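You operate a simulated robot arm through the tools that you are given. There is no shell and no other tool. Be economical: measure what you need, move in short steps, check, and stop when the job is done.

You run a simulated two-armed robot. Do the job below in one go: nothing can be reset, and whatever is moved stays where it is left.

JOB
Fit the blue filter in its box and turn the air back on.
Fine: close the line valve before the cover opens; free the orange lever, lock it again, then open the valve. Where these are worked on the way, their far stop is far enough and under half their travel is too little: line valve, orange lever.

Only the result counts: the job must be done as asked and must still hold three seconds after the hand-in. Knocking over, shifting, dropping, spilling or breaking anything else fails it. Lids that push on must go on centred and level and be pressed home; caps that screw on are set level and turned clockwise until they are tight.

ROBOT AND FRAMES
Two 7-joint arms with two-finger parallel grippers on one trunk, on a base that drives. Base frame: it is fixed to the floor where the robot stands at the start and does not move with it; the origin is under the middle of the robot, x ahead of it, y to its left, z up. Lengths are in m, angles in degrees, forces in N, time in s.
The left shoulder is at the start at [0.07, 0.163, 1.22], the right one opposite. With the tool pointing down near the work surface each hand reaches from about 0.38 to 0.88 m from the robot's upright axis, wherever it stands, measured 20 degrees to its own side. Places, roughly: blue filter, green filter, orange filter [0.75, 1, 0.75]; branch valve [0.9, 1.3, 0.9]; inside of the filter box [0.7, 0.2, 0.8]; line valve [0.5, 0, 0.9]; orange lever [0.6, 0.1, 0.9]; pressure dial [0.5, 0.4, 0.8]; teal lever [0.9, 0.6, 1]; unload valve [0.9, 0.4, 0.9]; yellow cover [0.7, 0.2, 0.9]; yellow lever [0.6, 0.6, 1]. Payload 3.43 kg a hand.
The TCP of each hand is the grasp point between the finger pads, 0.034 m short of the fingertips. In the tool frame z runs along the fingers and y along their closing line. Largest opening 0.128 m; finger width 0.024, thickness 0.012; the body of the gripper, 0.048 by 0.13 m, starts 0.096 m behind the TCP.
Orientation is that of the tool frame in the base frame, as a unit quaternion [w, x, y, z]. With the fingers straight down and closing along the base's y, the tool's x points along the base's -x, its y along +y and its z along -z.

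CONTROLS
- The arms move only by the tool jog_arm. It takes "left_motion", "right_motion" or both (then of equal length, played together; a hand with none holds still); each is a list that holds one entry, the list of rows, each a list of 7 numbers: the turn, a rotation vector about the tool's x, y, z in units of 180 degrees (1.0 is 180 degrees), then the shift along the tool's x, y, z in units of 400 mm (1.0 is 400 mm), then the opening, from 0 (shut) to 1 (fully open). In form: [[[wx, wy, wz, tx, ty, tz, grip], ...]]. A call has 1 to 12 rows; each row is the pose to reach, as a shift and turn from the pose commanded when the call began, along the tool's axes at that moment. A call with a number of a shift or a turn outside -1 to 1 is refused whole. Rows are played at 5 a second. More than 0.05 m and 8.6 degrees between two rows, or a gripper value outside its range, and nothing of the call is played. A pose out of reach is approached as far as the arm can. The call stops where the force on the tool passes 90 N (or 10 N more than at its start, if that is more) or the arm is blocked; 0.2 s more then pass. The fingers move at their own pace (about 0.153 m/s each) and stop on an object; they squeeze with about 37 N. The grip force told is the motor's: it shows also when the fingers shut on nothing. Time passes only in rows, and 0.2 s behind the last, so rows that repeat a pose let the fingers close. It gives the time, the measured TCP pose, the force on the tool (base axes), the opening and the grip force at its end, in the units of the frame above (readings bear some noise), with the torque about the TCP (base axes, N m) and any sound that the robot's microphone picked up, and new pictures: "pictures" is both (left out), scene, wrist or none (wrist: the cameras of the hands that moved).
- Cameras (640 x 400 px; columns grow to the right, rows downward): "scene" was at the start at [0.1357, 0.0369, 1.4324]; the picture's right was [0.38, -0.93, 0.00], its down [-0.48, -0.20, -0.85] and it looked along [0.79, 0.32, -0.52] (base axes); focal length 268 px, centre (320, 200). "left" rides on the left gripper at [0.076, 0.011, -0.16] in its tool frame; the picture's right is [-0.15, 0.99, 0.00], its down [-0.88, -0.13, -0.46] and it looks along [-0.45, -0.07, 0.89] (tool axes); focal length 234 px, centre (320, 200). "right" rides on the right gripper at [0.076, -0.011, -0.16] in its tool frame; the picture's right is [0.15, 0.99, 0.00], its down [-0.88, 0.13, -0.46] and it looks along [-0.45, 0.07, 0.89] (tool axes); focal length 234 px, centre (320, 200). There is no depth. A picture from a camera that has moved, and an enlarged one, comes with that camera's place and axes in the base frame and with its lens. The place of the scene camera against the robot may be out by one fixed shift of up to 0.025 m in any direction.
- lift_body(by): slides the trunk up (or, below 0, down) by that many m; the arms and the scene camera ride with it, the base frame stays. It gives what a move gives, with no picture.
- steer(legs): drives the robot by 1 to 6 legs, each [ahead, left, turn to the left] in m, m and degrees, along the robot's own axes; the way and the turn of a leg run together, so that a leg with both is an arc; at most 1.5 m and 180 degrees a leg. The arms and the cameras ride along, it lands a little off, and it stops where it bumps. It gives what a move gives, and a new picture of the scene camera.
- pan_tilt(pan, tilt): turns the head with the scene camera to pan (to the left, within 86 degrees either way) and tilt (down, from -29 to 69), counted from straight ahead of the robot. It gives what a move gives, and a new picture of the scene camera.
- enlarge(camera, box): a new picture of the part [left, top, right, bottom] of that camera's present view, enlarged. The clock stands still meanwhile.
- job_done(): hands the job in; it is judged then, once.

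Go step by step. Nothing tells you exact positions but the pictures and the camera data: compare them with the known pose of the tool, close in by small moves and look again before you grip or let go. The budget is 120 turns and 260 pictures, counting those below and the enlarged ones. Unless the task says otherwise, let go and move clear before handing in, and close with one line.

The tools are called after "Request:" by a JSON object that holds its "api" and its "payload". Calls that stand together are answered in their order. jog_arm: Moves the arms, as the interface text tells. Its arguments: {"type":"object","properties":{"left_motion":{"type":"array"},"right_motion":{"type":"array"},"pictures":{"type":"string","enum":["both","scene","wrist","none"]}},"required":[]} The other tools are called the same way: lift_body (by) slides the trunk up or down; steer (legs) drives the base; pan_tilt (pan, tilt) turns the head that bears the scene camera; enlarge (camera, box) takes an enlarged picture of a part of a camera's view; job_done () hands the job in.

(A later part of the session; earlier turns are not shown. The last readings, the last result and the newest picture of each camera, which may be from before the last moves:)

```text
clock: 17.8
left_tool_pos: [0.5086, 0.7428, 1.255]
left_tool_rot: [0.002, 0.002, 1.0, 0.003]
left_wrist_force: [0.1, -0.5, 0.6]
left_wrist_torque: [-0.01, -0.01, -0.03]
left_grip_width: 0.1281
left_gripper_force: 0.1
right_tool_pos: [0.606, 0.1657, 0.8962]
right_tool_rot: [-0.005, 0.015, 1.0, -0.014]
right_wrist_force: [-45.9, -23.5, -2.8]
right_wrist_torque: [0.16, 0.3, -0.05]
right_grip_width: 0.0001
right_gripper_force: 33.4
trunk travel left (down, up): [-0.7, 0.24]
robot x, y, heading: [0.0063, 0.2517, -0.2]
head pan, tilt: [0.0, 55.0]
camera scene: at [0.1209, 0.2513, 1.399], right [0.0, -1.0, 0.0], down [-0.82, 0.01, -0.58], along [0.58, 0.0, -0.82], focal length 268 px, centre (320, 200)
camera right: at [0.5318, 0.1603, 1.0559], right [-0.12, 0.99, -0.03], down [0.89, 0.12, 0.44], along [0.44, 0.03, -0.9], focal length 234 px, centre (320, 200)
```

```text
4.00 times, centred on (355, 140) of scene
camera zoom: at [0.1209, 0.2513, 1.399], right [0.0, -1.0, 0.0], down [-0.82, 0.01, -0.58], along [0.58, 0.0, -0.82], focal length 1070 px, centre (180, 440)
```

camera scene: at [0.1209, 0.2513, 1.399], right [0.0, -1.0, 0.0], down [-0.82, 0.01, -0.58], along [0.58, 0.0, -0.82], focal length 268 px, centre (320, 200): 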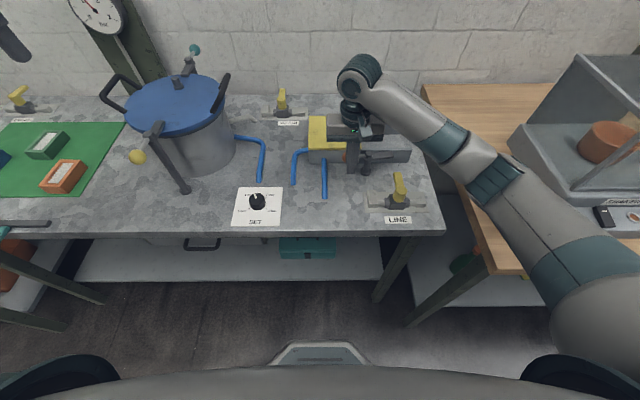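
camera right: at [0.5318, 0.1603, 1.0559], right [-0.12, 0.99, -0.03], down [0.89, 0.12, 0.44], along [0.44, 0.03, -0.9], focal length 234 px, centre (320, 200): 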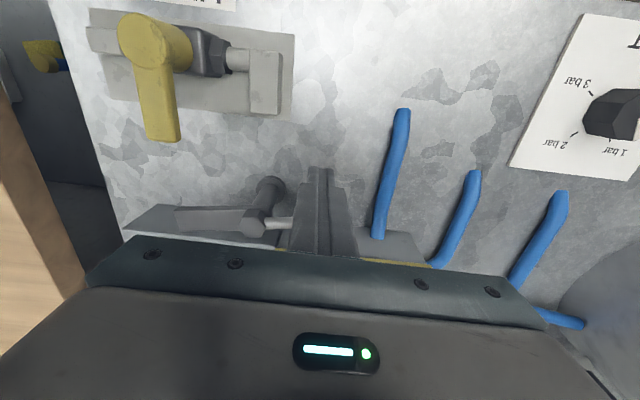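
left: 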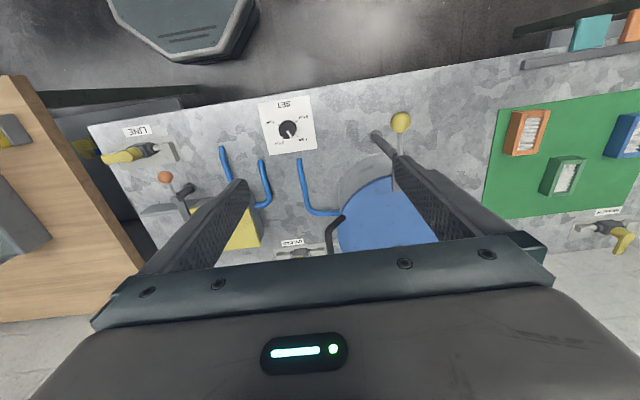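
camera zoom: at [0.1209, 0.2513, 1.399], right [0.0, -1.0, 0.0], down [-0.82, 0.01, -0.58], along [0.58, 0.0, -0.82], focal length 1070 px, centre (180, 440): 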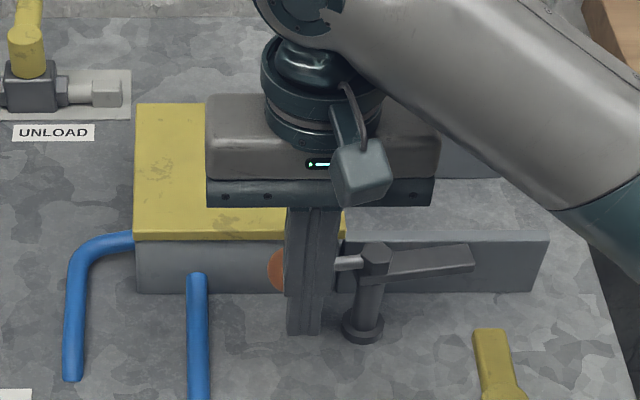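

Request:
{"api": "jog_arm", "payload": {"right_motion": [[[0, 0, 0, 0.05, 0, 0, 0], [0, 0, 0, 0.09, 0, -0.02, 0], [0, 0, 0, 0.09, 0, -0.13, 0], [0, 0, 0, 0.09, 0, -0.24, 0.5], [0, 0, 0, 0.06, -0.03, -0.34, 1], [0, 0, 0, 0.0, -0.06, -0.42, 1], [0, 0, 0, 0.0, -0.06, -0.45, 1], [0, 0, 0, 0.0, -0.06, -0.45, 1]]]}}

Request:
{"api": "enlarge", "payload": {"camera": "right", "box": [200, 80, 440, 280]}}

Request:
{"api": "enlarge", "payload": {"camera": "scene", "box": [290, 90, 420, 190]}}

```text
clock: 19.6
left_tool_pos: [0.5138, 0.7464, 1.2523]
left_tool_rot: [-0.001, 0.0, 1.0, 0.0]
left_wrist_force: [0.3, 0.1, -0.2]
left_wrist_torque: [0.02, 0.0, 0.02]
left_grip_width: 0.1281
left_gripper_force: 0.1
right_tool_pos: [0.6106, 0.1487, 1.0768]
right_tool_rot: [-0.002, 0.014, 1.0, -0.012]
right_wrist_force: [0.3, 0.4, -0.2]
right_wrist_torque: [0.02, 0.0, 0.01]
right_grip_width: 0.1279
right_gripper_force: 0.0
trunk travel left (down, up): [-0.7, 0.24]
robot x, y, heading: [0.0045, 0.2524, -0.1]
head pan, tilt: [0.0, 55.0]
camera scene: at [0.128, 0.2549, 1.3986], right [0.0, -1.0, 0.0], down [-0.82, 0.0, -0.57], along [0.57, 0.0, -0.82], focal length 268 px, centre (320, 200)
camera right: at [0.5358, 0.1439, 1.2361], right [-0.12, 0.99, -0.02], down [0.89, 0.12, 0.45], along [0.45, 0.03, -0.89], focal length 234 px, centre (320, 200)
```

scene: 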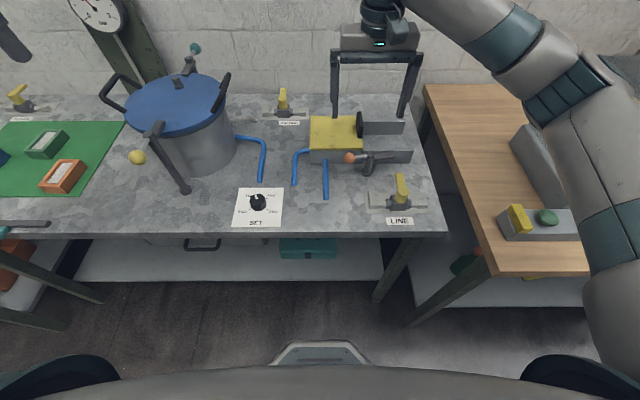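
right: 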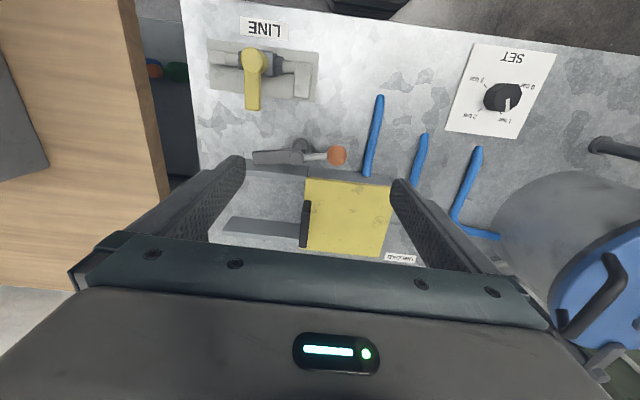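

```text
2.00 times, centred on (320, 180) of right
camera zoom: at [0.5358, 0.1439, 1.2361], right [-0.12, 0.99, -0.02], down [0.89, 0.12, 0.45], along [0.45, 0.03, -0.89], focal length 468 px, centre (320, 240)
```

zoom: 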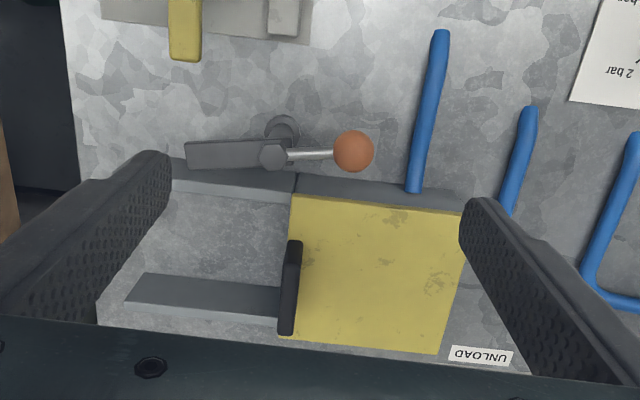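

```text
4.00 times, centred on (355, 140) of scene
camera zoom: at [0.128, 0.2549, 1.3986], right [0.0, -1.0, 0.0], down [-0.82, 0.0, -0.57], along [0.57, 0.0, -0.82], focal length 1070 px, centre (180, 440)
```

zoom: 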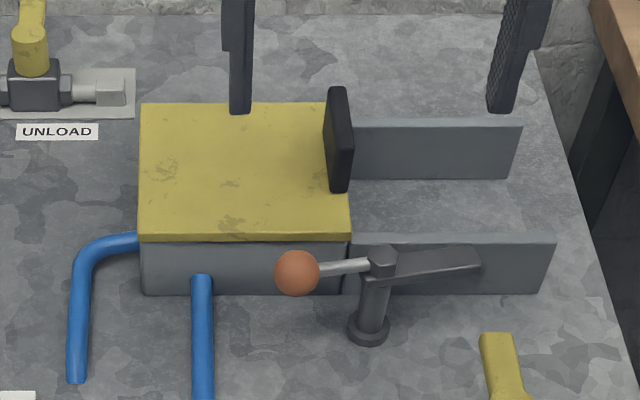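

Request:
{"api": "enlarge", "payload": {"camera": "scene", "box": [340, 100, 384, 146]}}

Request:
{"api": "enlarge", "payload": {"camera": "right", "box": [275, 180, 345, 260]}}

```text
8.70 times, centred on (362, 123) of scene
camera zoom: at [0.128, 0.2549, 1.3986], right [0.0, -1.0, 0.0], down [-0.82, 0.0, -0.57], along [0.57, 0.0, -0.82], focal length 2326 px, centre (-45, 870)
```

zoom: 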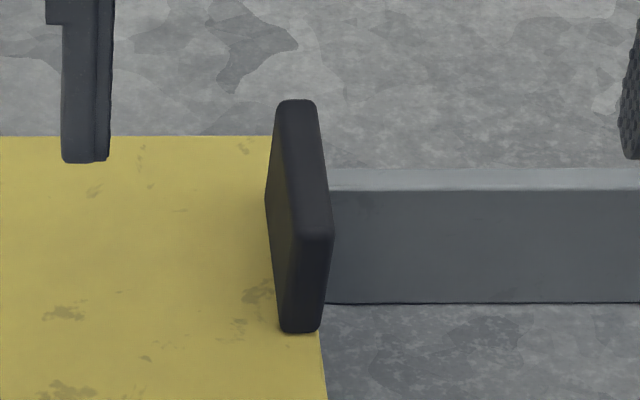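

```text
5.00 times, centred on (310, 220) of right
camera zoom: at [0.5358, 0.1439, 1.2361], right [-0.12, 0.99, -0.02], down [0.89, 0.12, 0.45], along [0.45, 0.03, -0.89], focal length 1171 px, centre (370, 100)
```

zoom: 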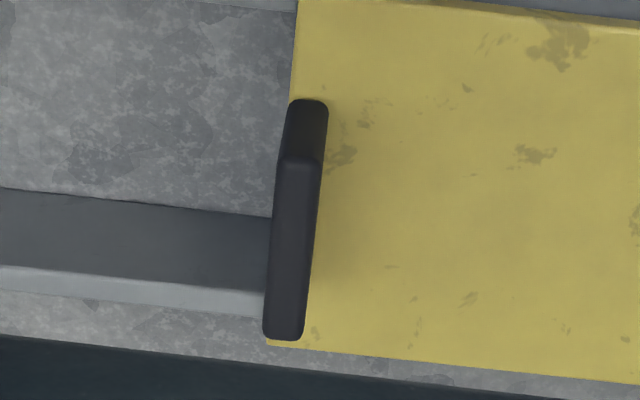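

Request:
{"api": "jog_arm", "payload": {"right_motion": [[[-0.0077, 0, -0.009, -0.1, 0, 0, 0.5], [-0.0077, 0, -0.009, -0.2, 0, 0.03, 0.5], [-0.0077, 0, -0.009, -0.3, -0.005, 0.08, 0.5], [-0.0077, 0, -0.009, -0.38, -0.009, 0.15, 0.5], [-0.0077, 0, -0.009, -0.41, -0.009, 0.25, 0.5], [-0.0077, 0, -0.009, -0.41, -0.009, 0.34, 0.5], [-0.0077, 0, -0.009, -0.41, -0.009, 0.34, 0.5]]]}}

Request:
{"api": "enlarge", "payload": {"camera": "right", "box": [240, 80, 400, 240]}}

Request:
{"api": "enlarge", "payload": {"camera": "scene", "box": [290, 60, 420, 170]}}

```text
clock: 21.2
left_tool_pos: [0.5129, 0.7464, 1.2524]
left_tool_rot: [0.001, 0.001, 1.0, 0.001]
left_wrist_force: [-1.0, 0.1, -0.7]
left_wrist_torque: [-0.04, -0.04, -0.01]
left_grip_width: 0.1281
left_gripper_force: 0.0
right_tool_pos: [0.7774, 0.1395, 0.9411]
right_tool_rot: [-0.001, 0.0, 1.0, 0.0]
right_wrist_force: [-0.2, 0.1, -0.5]
right_wrist_torque: [0.01, 0.0, 0.01]
right_grip_width: 0.0638
right_gripper_force: 0.0
trunk travel left (down, up): [-0.7, 0.24]
robot x, y, heading: [0.0048, 0.2553, -0.1]
head pan, tilt: [0.0, 55.0]
camera scene: at [0.1277, 0.2553, 1.3986], right [0.0, -1.0, 0.0], down [-0.82, 0.0, -0.57], along [0.57, 0.0, -0.82], focal length 268 px, centre (320, 200)
camera right: at [0.7011, 0.1281, 1.0997], right [-0.15, 0.99, 0.0], down [0.88, 0.13, 0.45], along [0.45, 0.07, -0.89], focal length 234 px, centre (320, 200)
```

scene: 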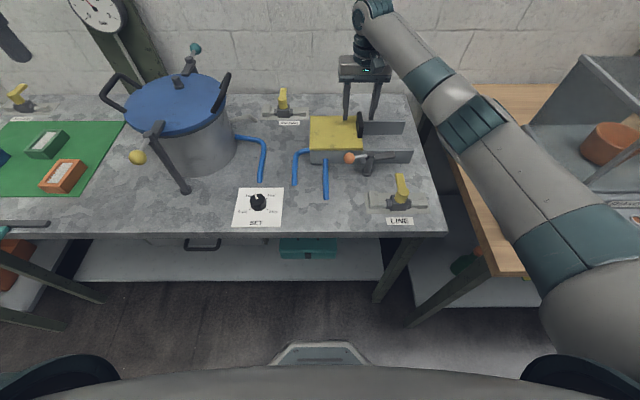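
right: 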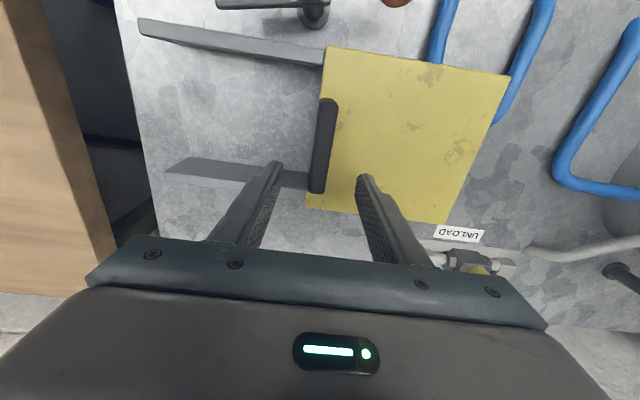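

```text
2.50 times, centred on (320, 160) of right
camera zoom: at [0.7011, 0.1281, 1.0997], right [-0.15, 0.99, 0.0], down [0.88, 0.13, 0.45], along [0.45, 0.07, -0.89], focal length 585 px, centre (320, 300)
```

zoom: 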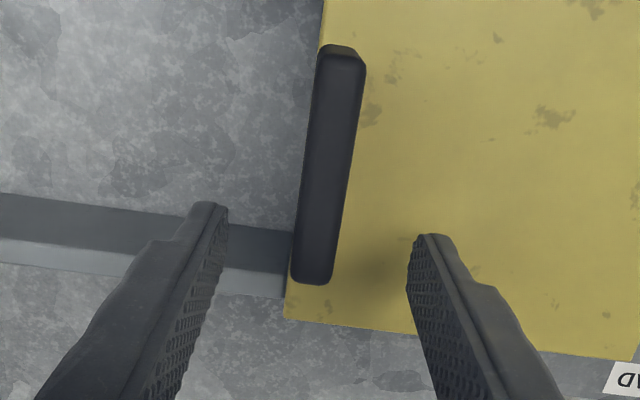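

```text
3.64 times, centred on (355, 115) of scene
camera zoom: at [0.1277, 0.2553, 1.3986], right [0.0, -1.0, 0.0], down [-0.82, 0.0, -0.57], along [0.57, 0.0, -0.82], focal length 973 px, centre (193, 509)
```

zoom: 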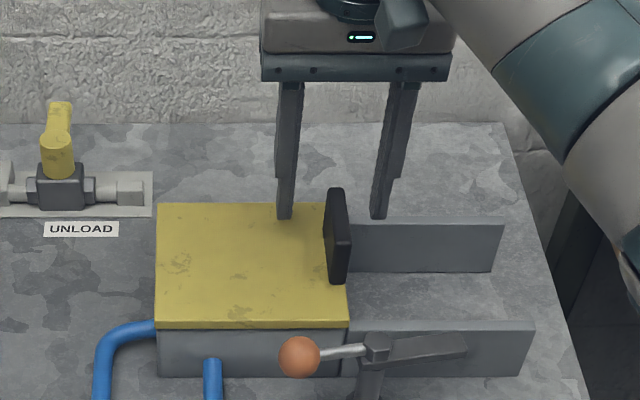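

Request:
{"api": "jog_arm", "payload": {"right_motion": [[[0, 0, 0, 0.035, 0, 0.07, 0.5], [0, 0, 0, 0.035, 0, 0.12, 0.5], [0, 0, 0, 0.035, 0, 0.12, 0.2], [0, 0, 0, 0.035, 0, 0.12, 0.0], [0, 0, 0, 0.035, 0, 0.12, 0.0]]]}}

Request:
{"api": "enlarge", "payload": {"camera": "scene", "box": [290, 60, 420, 170]}}

```text
clock: 21.8
left_tool_pos: [0.5114, 0.7469, 1.2526]
left_tool_rot: [0.001, 0.001, 1.0, 0.0]
left_wrist_force: [1.0, -1.2, 0.6]
left_wrist_torque: [0.01, 0.1, 0.04]
left_grip_width: 0.1278
left_gripper_force: 0.0
right_tool_pos: [0.773, 0.142, 0.9229]
right_tool_rot: [0.02, -0.001, 1.0, 0.008]
right_wrist_force: [-17.4, -1.8, 43.1]
right_wrist_torque: [0.57, 1.12, 0.27]
right_grip_width: 0.0257
right_gripper_force: 0.8
trunk travel left (down, up): [-0.7, 0.24]
robot x, y, heading: [0.0023, 0.2511, -0.2]
head pan, tilt: [0.0, 55.0]
stopped in row 3 (right hand): the force on the tool passed its limit at 100 N (the readings are from after the stop); the commanded pose is now the measured one
camera scene: at [0.1242, 0.2566, 1.399], right [0.0, -1.0, 0.0], down [-0.82, 0.0, -0.58], along [0.58, 0.0, -0.82], focal length 268 px, centre (320, 200)
camera right: at [0.6893, 0.1284, 1.0776], right [-0.15, 0.99, 0.01], down [0.86, 0.12, 0.49], along [0.49, 0.08, -0.87], focal length 234 px, centre (320, 200)
```

scene: 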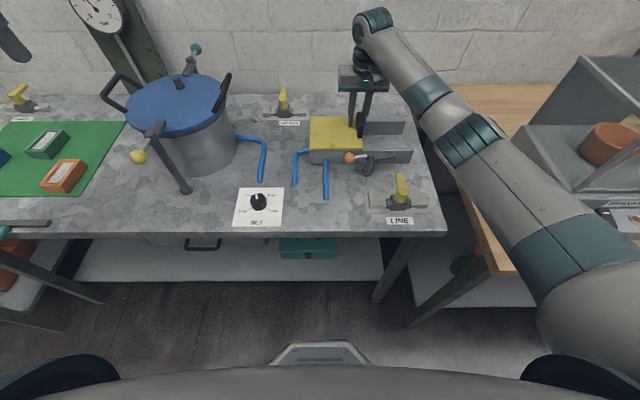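
right: 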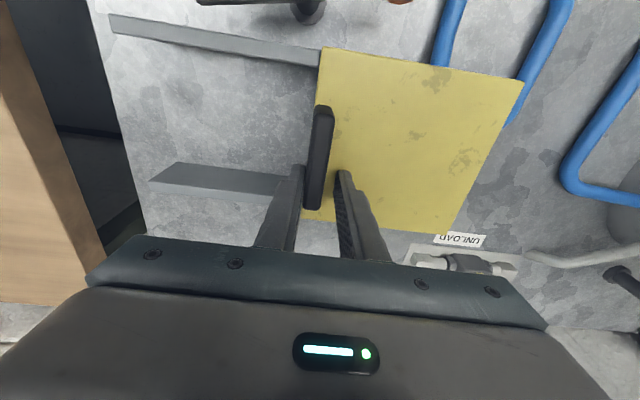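

```text
3.64 times, centred on (355, 115) of scene
camera zoom: at [0.1242, 0.2566, 1.399], right [0.0, -1.0, 0.0], down [-0.82, 0.0, -0.58], along [0.58, 0.0, -0.82], focal length 973 px, centre (193, 509)
```

zoom: 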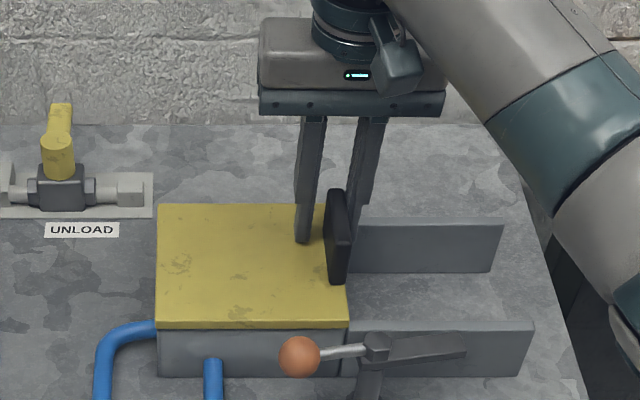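

Request:
{"api": "jog_arm", "payload": {"right_motion": [[[0.005, 0.0127, 0, 0.01, 0, -0.008, 0.2], [0.005, 0.0127, 0, 0.01, 0, -0.008, 0], [0.005, 0.0127, 0, 0.01, 0, -0.008, 0], [0.005, 0.0127, 0, 0.01, 0, -0.008, 0]]]}}

Request:
{"api": "enlarge", "payload": {"camera": "scene", "box": [290, 60, 420, 170]}}

```text
clock: 22.8
left_tool_pos: [0.5117, 0.743, 1.2536]
left_tool_rot: [0.001, 0.001, 1.0, 0.001]
left_wrist_force: [0.3, -0.2, 0.1]
left_wrist_torque: [0.0, -0.04, -0.01]
left_grip_width: 0.1278
left_gripper_force: 0.1
right_tool_pos: [0.7693, 0.1373, 0.9215]
right_tool_rot: [0.001, 0.002, 1.0, -0.002]
right_wrist_force: [17.3, -15.6, 37.5]
right_wrist_torque: [0.93, -0.75, 0.7]
right_grip_width: 0.0142
right_gripper_force: 45.1
trunk travel left (down, up): [-0.7, 0.24]
robot x, y, heading: [0.0062, 0.2511, -0.2]
head pan, tilt: [0.0, 55.0]
camera scene: at [0.1257, 0.2529, 1.3989], right [0.0, -1.0, 0.0], down [-0.82, 0.0, -0.58], along [0.58, 0.0, -0.82], focal length 268 px, centre (320, 200)
camera right: at [0.6937, 0.1265, 1.0807], right [-0.14, 0.99, 0.0], down [0.88, 0.13, 0.46], along [0.45, 0.06, -0.89], focal length 234 px, centre (320, 200)
```

scene: 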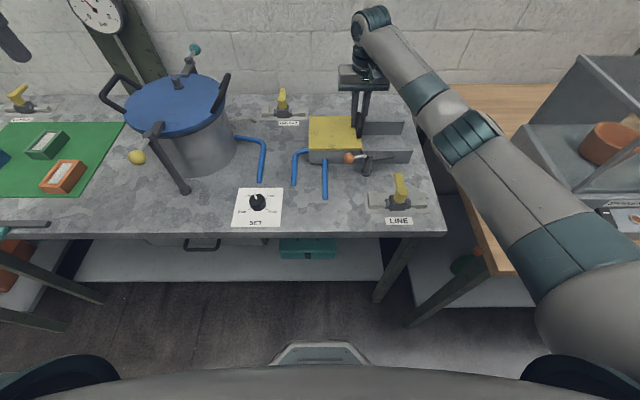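
right: 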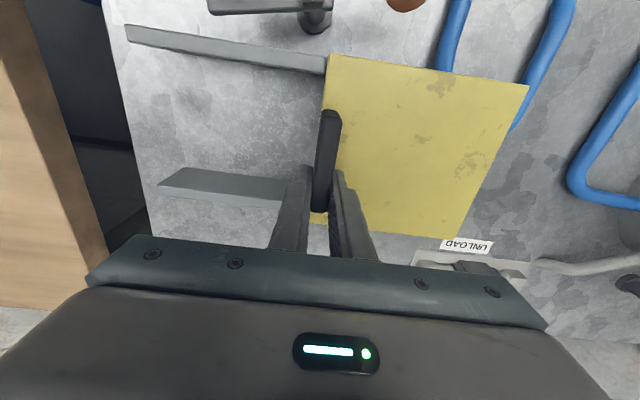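

```text
3.64 times, centred on (355, 115) of scene
camera zoom: at [0.1257, 0.2529, 1.3989], right [0.0, -1.0, 0.0], down [-0.82, 0.0, -0.58], along [0.58, 0.0, -0.82], focal length 973 px, centre (193, 509)
```

zoom: 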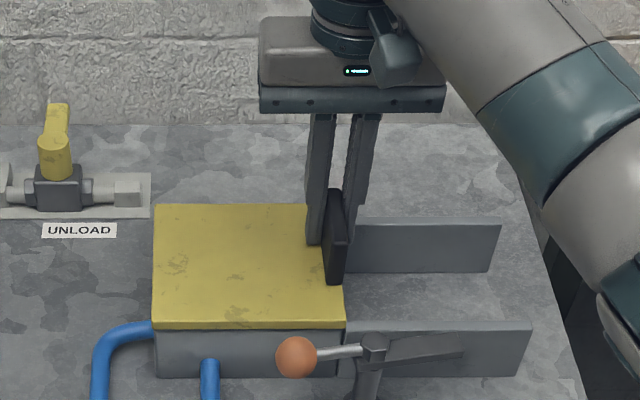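

Request:
{"api": "jog_arm", "payload": {"right_motion": [[[0, 0, 0, 0, -0.03, 0, 0], [0, 0, 0, 0, -0.08, 0, 0], [0, 0, 0, 0, -0.13, 0, 0], [0, 0, 0, 0, -0.18, 0, 0]]]}}

Request:
{"api": "enlarge", "payload": {"camera": "scene", "box": [290, 60, 420, 170]}}

```text
clock: 23.8
left_tool_pos: [0.512, 0.7481, 1.2514]
left_tool_rot: [0.001, 0.002, 1.0, 0.0]
left_wrist_force: [-0.6, 0.0, -0.2]
left_wrist_torque: [0.01, -0.01, -0.01]
left_grip_width: 0.1283
left_gripper_force: 0.1
right_tool_pos: [0.7692, 0.0685, 0.9227]
right_tool_rot: [0.001, -0.001, 1.0, -0.001]
right_wrist_force: [20.8, 4.7, 35.0]
right_wrist_torque: [1.14, -0.04, 0.53]
right_grip_width: 0.0136
right_gripper_force: 45.2
trunk travel left (down, up): [-0.7, 0.24]
robot x, y, heading: [0.0036, 0.2529, -0.2]
head pan, tilt: [0.0, 55.0]
camera scene: at [0.1267, 0.2564, 1.3988], right [0.0, -1.0, 0.0], down [-0.82, 0.0, -0.57], along [0.57, 0.0, -0.82], focal length 268 px, centre (320, 200)
camera right: at [0.6939, 0.0586, 1.0807], right [-0.15, 0.99, 0.0], down [0.88, 0.13, 0.46], along [0.45, 0.06, -0.89], focal length 234 px, centre (320, 200)
```

scene: 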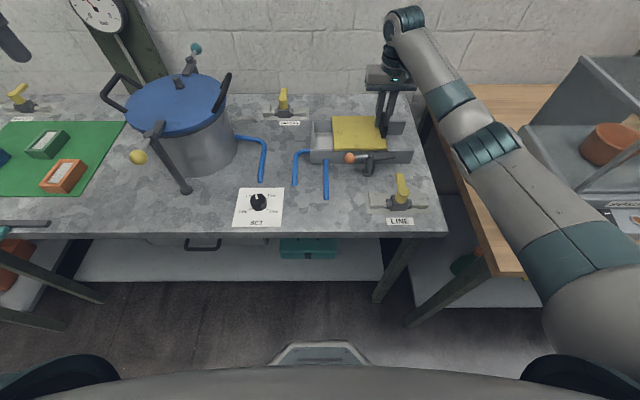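
right: 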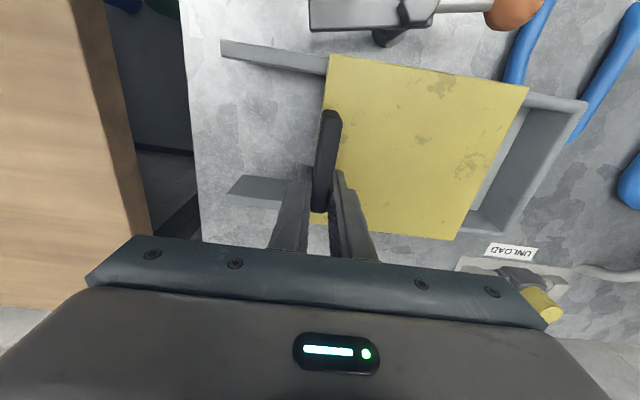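

```text
3.64 times, centred on (355, 115) of scene
camera zoom: at [0.1267, 0.2564, 1.3988], right [0.0, -1.0, 0.0], down [-0.82, 0.0, -0.57], along [0.57, 0.0, -0.82], focal length 973 px, centre (193, 509)
```

zoom: 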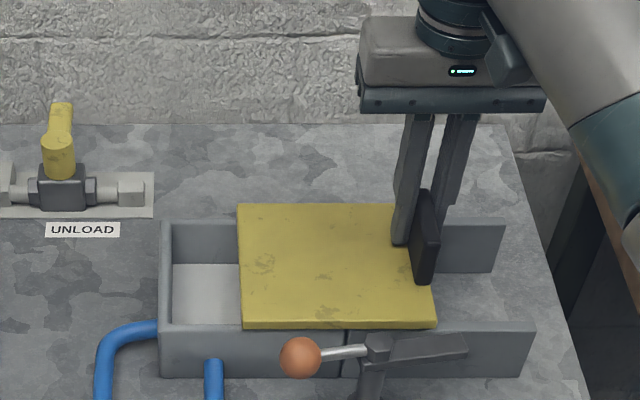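

Request:
{"api": "jog_arm", "payload": {"right_motion": [[[0, 0, 0, 0, -0.05, 0, 0], [0, 0, 0, 0, -0.1, 0, 0], [0, 0, 0, 0, -0.15, 0, 0], [0, 0, 0, 0, -0.19, 0, 0], [0, 0, 0, 0, -0.2, 0, 0]]]}}

Request:
{"api": "enlarge", "payload": {"camera": "scene", "box": [290, 60, 420, 170]}}

```text
clock: 25.0
left_tool_pos: [0.5116, 0.7502, 1.2514]
left_tool_rot: [0.0, 0.001, 1.0, -0.001]
left_wrist_force: [0.3, 0.2, 0.0]
left_wrist_torque: [-0.03, 0.0, 0.02]
left_grip_width: 0.1277
left_gripper_force: 0.2
right_tool_pos: [0.7699, -0.0087, 0.9206]
right_tool_rot: [0.0, -0.001, 1.0, -0.003]
right_wrist_force: [11.9, 12.9, 31.2]
right_wrist_torque: [1.71, -1.41, -0.19]
right_grip_width: 0.0137
right_gripper_force: 45.3
trunk travel left (down, up): [-0.7, 0.24]
robot x, y, heading: [0.0051, 0.2516, 0.2]
head pan, tilt: [0.0, 55.0]
camera scene: at [0.1257, 0.2591, 1.3987], right [0.0, -1.0, 0.0], down [-0.82, 0.0, -0.58], along [0.58, 0.0, -0.82], focal length 268 px, centre (320, 200)
camera right: at [0.6941, -0.0191, 1.0808], right [-0.15, 0.99, 0.0], down [0.88, 0.13, 0.46], along [0.45, 0.06, -0.89], focal length 234 px, centre (320, 200)
```

scene: 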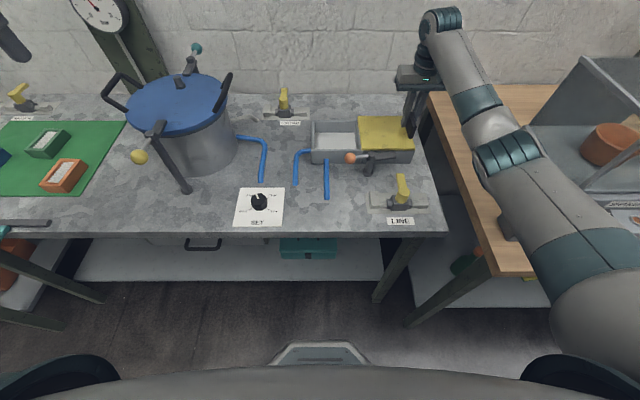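
right: 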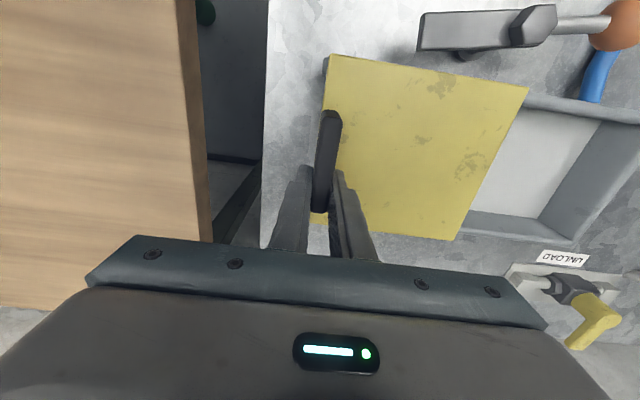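

```text
3.64 times, centred on (355, 115) of scene
camera zoom: at [0.1257, 0.2591, 1.3987], right [0.0, -1.0, 0.0], down [-0.82, 0.0, -0.58], along [0.58, 0.0, -0.82], focal length 973 px, centre (193, 509)
```

zoom: 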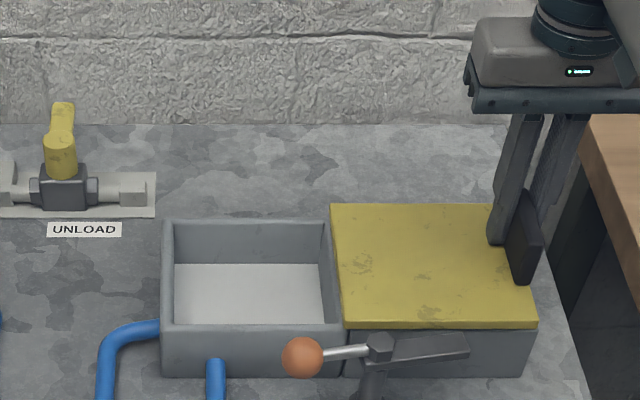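

The box is fully open and the cover sits on its rails. I'll release the handle, lift the right hand, and drive left to the filters.

Request:
{"api": "jog_arm", "payload": {"right_motion": [[[0, 0, 0, 0, 0, 0, 0.15], [0, 0, 0, 0, 0, 0, 0.3], [0, 0, 0, 0, 0, -0.1, 0.3], [0, 0, 0, 0, 0, -0.22, 0.3], [0, 0, 0, 0.1, 0, -0.3, 0.3], [0, 0, 0, 0.2, 0.02, -0.36, 0.3], [0, 0, 0, 0.3, 0.04, -0.42, 0.3], [0, 0, 0, 0.4, 0.06, -0.46, 0.3], [0, 0, 0, 0.5, 0.06, -0.5, 0.3]]], "pictures": "scene"}}

Request:
{"api": "steer", "payload": {"legs": [[0, 0.48, 0]]}}

```text
refused: row 5 steps farther than a row can; nothing moved
```

```text
clock: 26.6
left_tool_pos: [0.5127, 0.9182, 1.2526]
left_tool_rot: [0.001, 0.002, 1.0, -0.001]
left_wrist_force: [0.0, 1.1, -0.9]
left_wrist_torque: [-0.11, 0.04, -0.01]
left_grip_width: 0.1281
left_gripper_force: 0.0
right_tool_pos: [0.7701, 0.1365, 0.9237]
right_tool_rot: [-0.003, 0.013, 1.0, -0.016]
right_wrist_force: [-12.5, -24.0, 4.5]
right_wrist_torque: [1.87, -0.28, 1.32]
right_grip_width: 0.0153
right_gripper_force: 45.5
trunk travel left (down, up): [-0.7, 0.24]
robot x, y, heading: [0.0061, 0.4234, -0.4]
head pan, tilt: [0.0, 55.0]
stopped in leg 1: the force on the tool passed its limit at 117 N (the readings are from after the stop); the commanded pose is now the measured one
camera scene: at [0.1271, 0.4289, 1.3983], right [0.0, -1.0, 0.0], down [-0.82, 0.0, -0.57], along [0.57, 0.0, -0.82], focal length 268 px, centre (320, 200)
```

scene: 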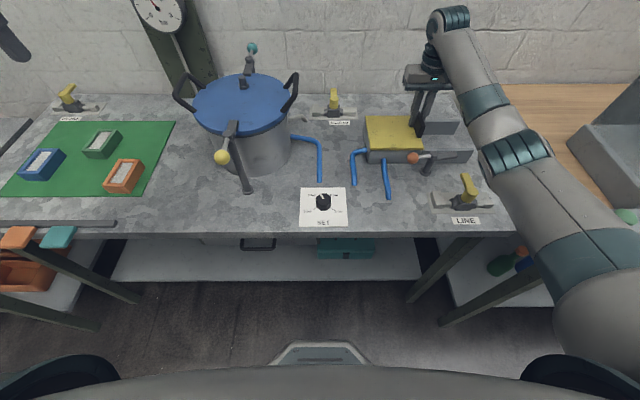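

My mistake: the hand move was refused, so the drive pushed the cover shut again; it stopped at its closed position. I'll check that nothing was shifted before reopening it.

Request:
{"api": "enlarge", "payload": {"camera": "scene", "box": [340, 70, 500, 220]}}

Request:
{"api": "enlarge", "payload": {"camera": "right", "box": [0, 0, 640, 400]}}

```text
2.67 times, centred on (420, 145) of scene
camera zoom: at [0.1271, 0.4289, 1.3983], right [0.0, -1.0, 0.0], down [-0.82, 0.0, -0.57], along [0.57, 0.0, -0.82], focal length 713 px, centre (53, 347)
```

zoom: 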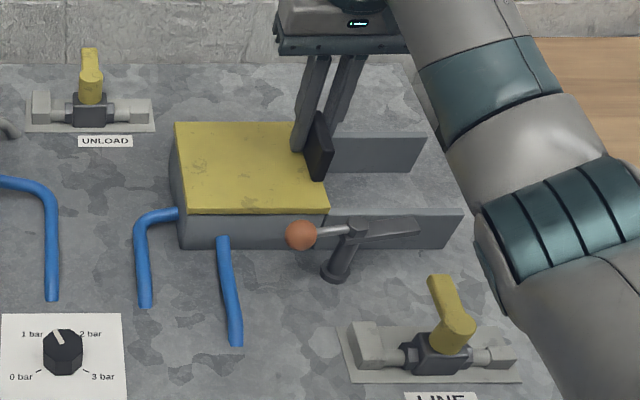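

```text
1.00 times, centred on (320, 200) of right (not enlarged: the box is as wide or as high as the picture)
camera zoom: at [0.6943, 0.1334, 1.0819], right [-0.12, 0.99, -0.03], down [0.89, 0.12, 0.45], along [0.45, 0.03, -0.89], focal length 234 px, centre (320, 200)
```

zoom: 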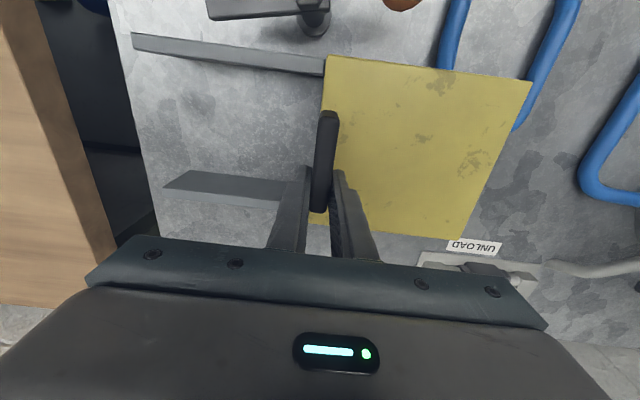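

All is intact, lever and valve included. I'll drive right with the handle gripped to slide the cover open again.

Request:
{"api": "steer", "payload": {"legs": [[0, -0.145, 0]]}}

```text
clock: 27.9
left_tool_pos: [0.5075, 0.781, 1.2529]
left_tool_rot: [0.002, -0.003, 1.0, 0.0]
left_wrist_force: [-0.5, -0.3, -1.5]
left_wrist_torque: [-0.01, 0.0, -0.02]
left_grip_width: 0.128
left_gripper_force: 0.1
right_tool_pos: [0.7719, 0.0073, 0.9236]
right_tool_rot: [-0.001, 0.007, 1.0, -0.014]
right_wrist_force: [-24.7, 7.0, -7.0]
right_wrist_torque: [1.9, 1.07, 0.9]
right_grip_width: 0.0151
right_gripper_force: 45.4
trunk travel left (down, up): [-0.7, 0.24]
robot x, y, heading: [0.0019, 0.2813, 0.1]
head pan, tilt: [0.0, 55.0]
camera scene: at [0.126, 0.2884, 1.3987], right [0.0, -1.0, 0.0], down [-0.82, 0.0, -0.57], along [0.57, 0.0, -0.82], focal length 268 px, centre (320, 200)
```

scene: 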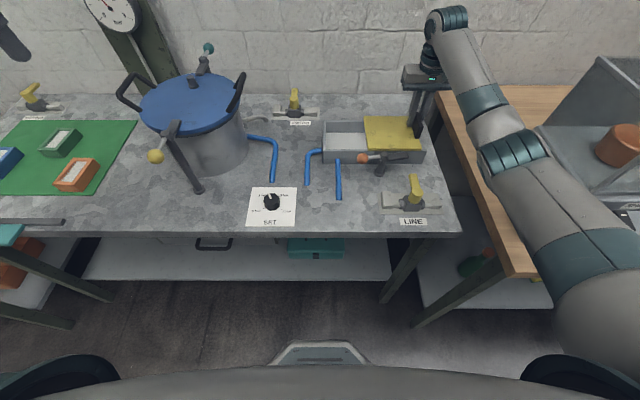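

Request:
{"api": "jog_arm", "payload": {"right_motion": [[[0, 0, 0, 0, -0.02, 0, 0], [0, 0, 0, 0, -0.043, 0, 0], [0, 0, 0, 0, -0.043, 0, 0.15], [0, 0, 0, 0, -0.043, 0, 0.3], [0, 0, 0, 0, -0.043, -0.1, 0.3], [0, 0, 0, 0, -0.043, -0.22, 0.3]]], "pictures": "scene"}}

Request:
{"api": "enlarge", "payload": {"camera": "scene", "box": [310, 80, 450, 220]}}

```text
clock: 29.3
left_tool_pos: [0.5083, 0.7813, 1.2545]
left_tool_rot: [0.002, -0.002, 1.0, 0.0]
left_wrist_force: [-0.2, -0.3, 1.5]
left_wrist_torque: [-0.04, -0.01, -0.01]
left_grip_width: 0.1281
left_gripper_force: 0.0
right_tool_pos: [0.7725, -0.0104, 1.0093]
right_tool_rot: [-0.001, 0.008, 1.0, -0.014]
right_wrist_force: [-0.3, 0.4, 0.5]
right_wrist_torque: [-0.02, -0.03, -0.03]
right_grip_width: 0.0384
right_gripper_force: 0.1
trunk travel left (down, up): [-0.7, 0.24]
robot x, y, heading: [0.005, 0.2867, -0.0]
head pan, tilt: [0.0, 55.0]
camera scene: at [0.1261, 0.2869, 1.3988], right [0.0, -1.0, 0.0], down [-0.82, 0.0, -0.57], along [0.57, 0.0, -0.82], focal length 268 px, centre (320, 200)
```

scene: 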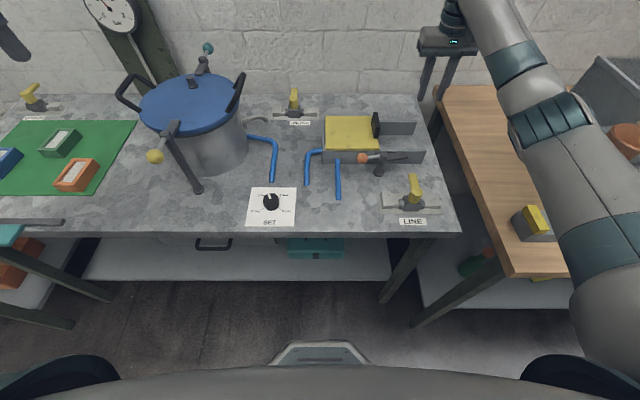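

```text
2.86 times, centred on (380, 150) of scene
camera zoom: at [0.1261, 0.2869, 1.3988], right [0.0, -1.0, 0.0], down [-0.82, 0.0, -0.57], along [0.57, 0.0, -0.82], focal length 764 px, centre (149, 343)
```

zoom: 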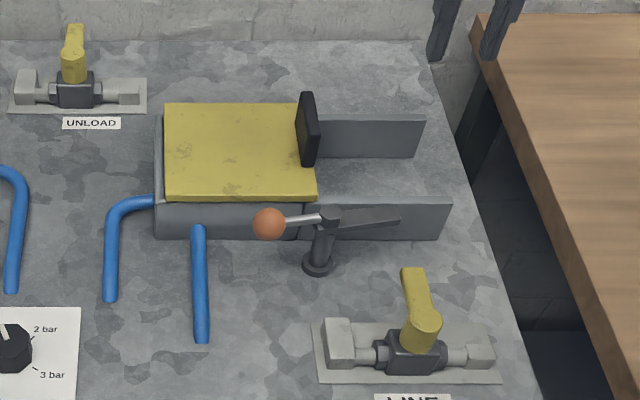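

The cover springs back when released, so it must be held open while the filter goes in. I'll fetch the filter with the left hand first; now tucking the right hand back.

Request:
{"api": "jog_arm", "payload": {"right_motion": [[[0, 0, 0, 0.06, 0, -0.1, 0.3], [0, 0, 0, 0.15, 0, -0.16, 0.3], [0, 0, 0, 0.25, 0, -0.22, 0.3], [0, 0, 0, 0.35, 0.0, -0.28, 0.3], [0, 0, 0, 0.45, 0.0, -0.34, 0.3], [0, 0, 0, 0.55, 0, -0.38, 0.3], [0, 0, 0, 0.65, 0, -0.4, 0.3]]], "pictures": "none"}}

```text
clock: 30.9
left_tool_pos: [0.5087, 0.781, 1.2533]
left_tool_rot: [0.001, -0.002, 1.0, -0.001]
left_wrist_force: [-1.0, -0.6, 0.5]
left_wrist_torque: [0.02, -0.04, -0.01]
left_grip_width: 0.128
left_gripper_force: 0.1
right_tool_pos: [0.5111, 0.0019, 1.1721]
right_tool_rot: [-0.002, 0.007, 1.0, -0.013]
right_wrist_force: [0.4, 0.2, 0.3]
right_wrist_torque: [-0.04, -0.07, 0.02]
right_grip_width: 0.0382
right_gripper_force: 0.0
trunk travel left (down, up): [-0.7, 0.24]
robot x, y, heading: [0.0061, 0.2803, 0.3]
head pan, tilt: [0.0, 55.0]
```

Request:
{"api": "steer", "payload": {"legs": [[0, 0.42, 0]]}}

```text
clock: 33.5
left_tool_pos: [0.5135, 1.1983, 1.2529]
left_tool_rot: [0.0, 0.001, 1.0, 0.0]
left_wrist_force: [0.4, -0.5, -0.7]
left_wrist_torque: [0.03, 0.04, 0.01]
left_grip_width: 0.1279
left_gripper_force: 0.0
right_tool_pos: [0.5106, 0.4206, 1.1716]
right_tool_rot: [-0.002, 0.009, 1.0, -0.012]
right_wrist_force: [-0.3, 0.4, 0.4]
right_wrist_torque: [0.03, 0.0, -0.03]
right_grip_width: 0.0384
right_gripper_force: 0.1
trunk travel left (down, up): [-0.7, 0.24]
robot x, y, heading: [0.002, 0.7044, -0.0]
head pan, tilt: [0.0, 55.0]
camera scene: at [0.1282, 0.7074, 1.3986], right [0.0, -1.0, 0.0], down [-0.82, 0.0, -0.57], along [0.57, 0.0, -0.82], focal length 268 px, centre (320, 200)
```

scene: 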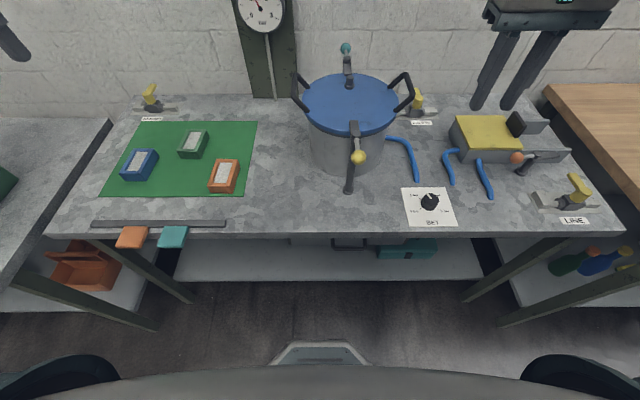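

Request:
{"api": "enlarge", "payload": {"camera": "scene", "box": [100, 110, 260, 210]}}

Request:
{"api": "enlarge", "payload": {"camera": "left", "box": [0, 0, 640, 400]}}

```text
4.00 times, centred on (180, 160) of scene
camera zoom: at [0.1282, 0.7074, 1.3986], right [0.0, -1.0, 0.0], down [-0.82, 0.0, -0.57], along [0.57, 0.0, -0.82], focal length 1070 px, centre (880, 360)
```

zoom: 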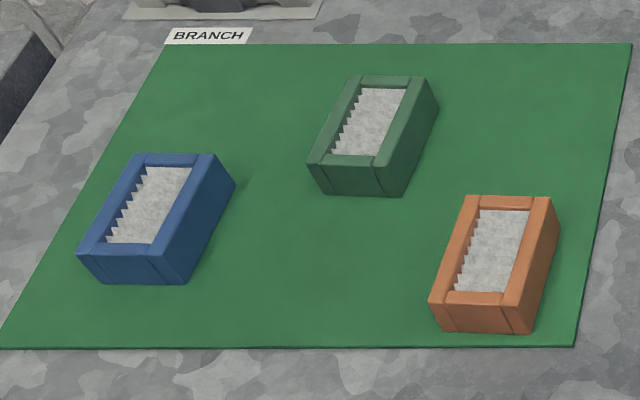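

```text
1.00 times, centred on (320, 200) of left (not enlarged: the box is as wide or as high as the picture)
camera zoom: at [0.4377, 1.2099, 1.411], right [0.15, 0.99, 0.0], down [0.88, -0.13, 0.46], along [0.45, -0.07, -0.89], focal length 234 px, centre (320, 200)
```

zoom: 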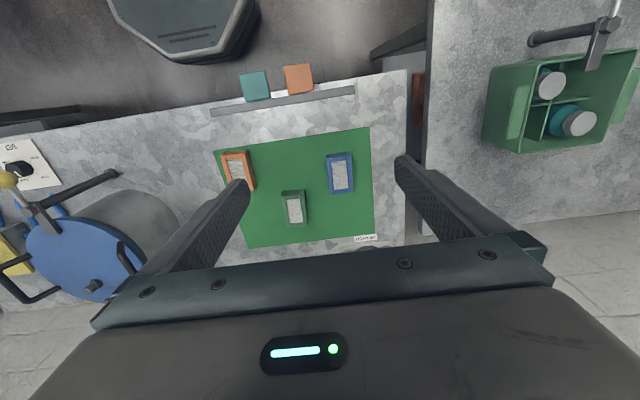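

Request:
{"api": "steer", "payload": {"legs": [[0, 0.15, 0]]}}

```text
clock: 34.9
left_tool_pos: [0.5133, 1.3448, 1.2535]
left_tool_rot: [0.0, 0.002, 1.0, 0.001]
left_wrist_force: [-0.6, -0.6, 0.6]
left_wrist_torque: [-0.01, 0.0, 0.01]
left_grip_width: 0.128
left_gripper_force: 0.0
right_tool_pos: [0.5108, 0.5668, 1.1709]
right_tool_rot: [-0.001, 0.009, 1.0, -0.012]
right_wrist_force: [-0.6, -0.4, -0.2]
right_wrist_torque: [0.01, 0.02, 0.0]
right_grip_width: 0.0385
right_gripper_force: 0.1
trunk travel left (down, up): [-0.7, 0.24]
robot x, y, heading: [0.0022, 0.8538, -0.1]
head pan, tilt: [0.0, 55.0]
camera scene: at [0.1283, 0.8536, 1.3986], right [0.0, -1.0, 0.0], down [-0.82, 0.0, -0.57], along [0.57, 0.0, -0.82], focal length 268 px, centre (320, 200)
```

scene: 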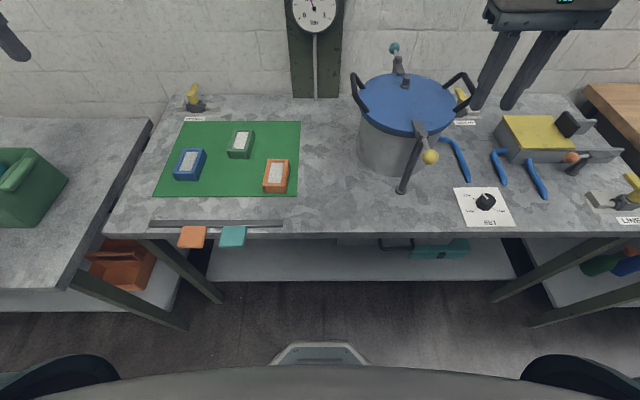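

Request:
{"api": "jog_arm", "payload": {"left_motion": [[[0, 0, 0, -0.06, -0.05, 0.08, 0.8], [0, 0, 0, -0.12, -0.1, 0.16, 0.8], [0, 0, 0, -0.18, -0.15, 0.24, 0.8], [0, 0, 0, -0.24, -0.2, 0.32, 0.8], [0, 0, 0, -0.3, -0.25, 0.4, 0.8], [0, 0, 0, -0.35, -0.29, 0.48, 0.8], [0, 0, 0, -0.3675, -0.29, 0.58, 0.8], [0, 0, 0, -0.3675, -0.29, 0.63, 0.8]]]}}

Request:
{"api": "enlarge", "payload": {"camera": "left", "box": [220, 60, 420, 230]}}

Request:
{"api": "enlarge", "payload": {"camera": "scene", "box": [130, 90, 310, 220]}}

```text
clock: 36.7
left_tool_pos: [0.6603, 1.2318, 1.0021]
left_tool_rot: [0.0, 0.001, 1.0, 0.001]
left_wrist_force: [-0.9, 0.6, -0.8]
left_wrist_torque: [0.0, 0.02, -0.01]
left_grip_width: 0.1022
left_gripper_force: 0.2
right_tool_pos: [0.5122, 0.5679, 1.1721]
right_tool_rot: [-0.002, 0.009, 1.0, -0.013]
right_wrist_force: [-0.6, 0.4, 0.2]
right_wrist_torque: [0.03, -0.01, 0.0]
right_grip_width: 0.0384
right_gripper_force: 0.1
trunk travel left (down, up): [-0.7, 0.24]
robot x, y, heading: [0.005, 0.8532, -0.1]
head pan, tilt: [0.0, 55.0]
camera scene: at [0.1285, 0.8554, 1.3986], right [0.0, -1.0, 0.0], down [-0.82, 0.0, -0.57], along [0.57, 0.0, -0.82], focal length 268 px, centre (320, 200)
camera left: at [0.5853, 1.242, 1.1602], right [0.15, 0.99, 0.0], down [0.88, -0.13, 0.46], along [0.45, -0.07, -0.89], focal length 234 px, centre (320, 200)
```

scene: 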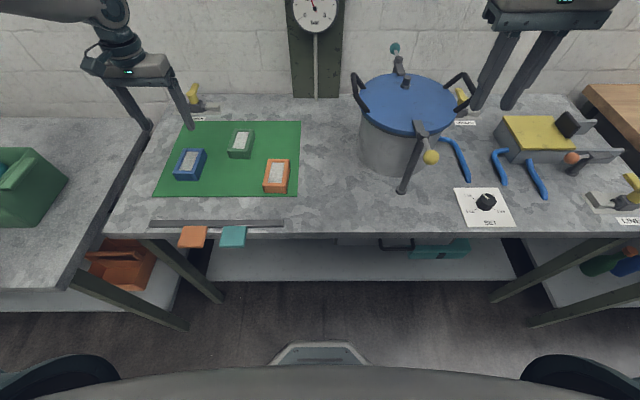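
left: 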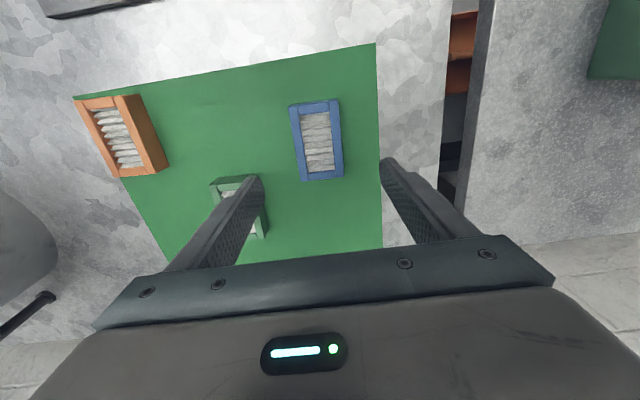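

```text
2.35 times, centred on (320, 145) of left
camera zoom: at [0.5853, 1.242, 1.1602], right [0.15, 0.99, 0.0], down [0.88, -0.13, 0.46], along [0.45, -0.07, -0.89], focal length 551 px, centre (320, 329)
```

zoom: 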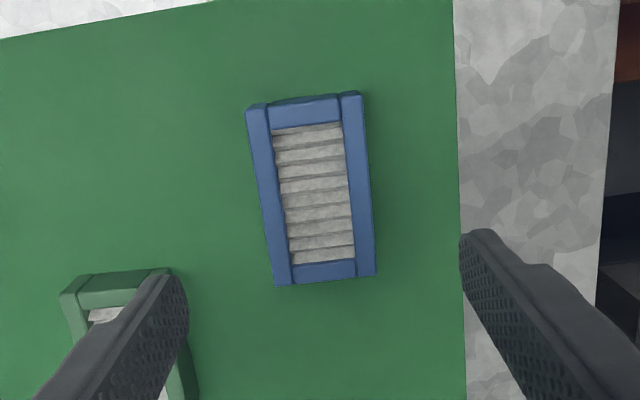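

```text
3.08 times, centred on (220, 155) of scene
camera zoom: at [0.1285, 0.8554, 1.3986], right [0.0, -1.0, 0.0], down [-0.82, 0.0, -0.57], along [0.57, 0.0, -0.82], focal length 823 px, centre (628, 338)
```

zoom: 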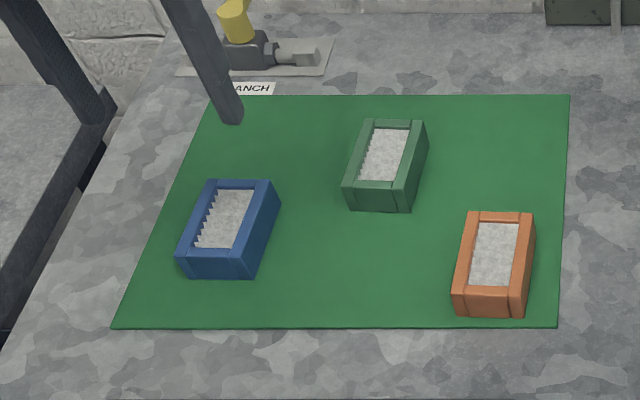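

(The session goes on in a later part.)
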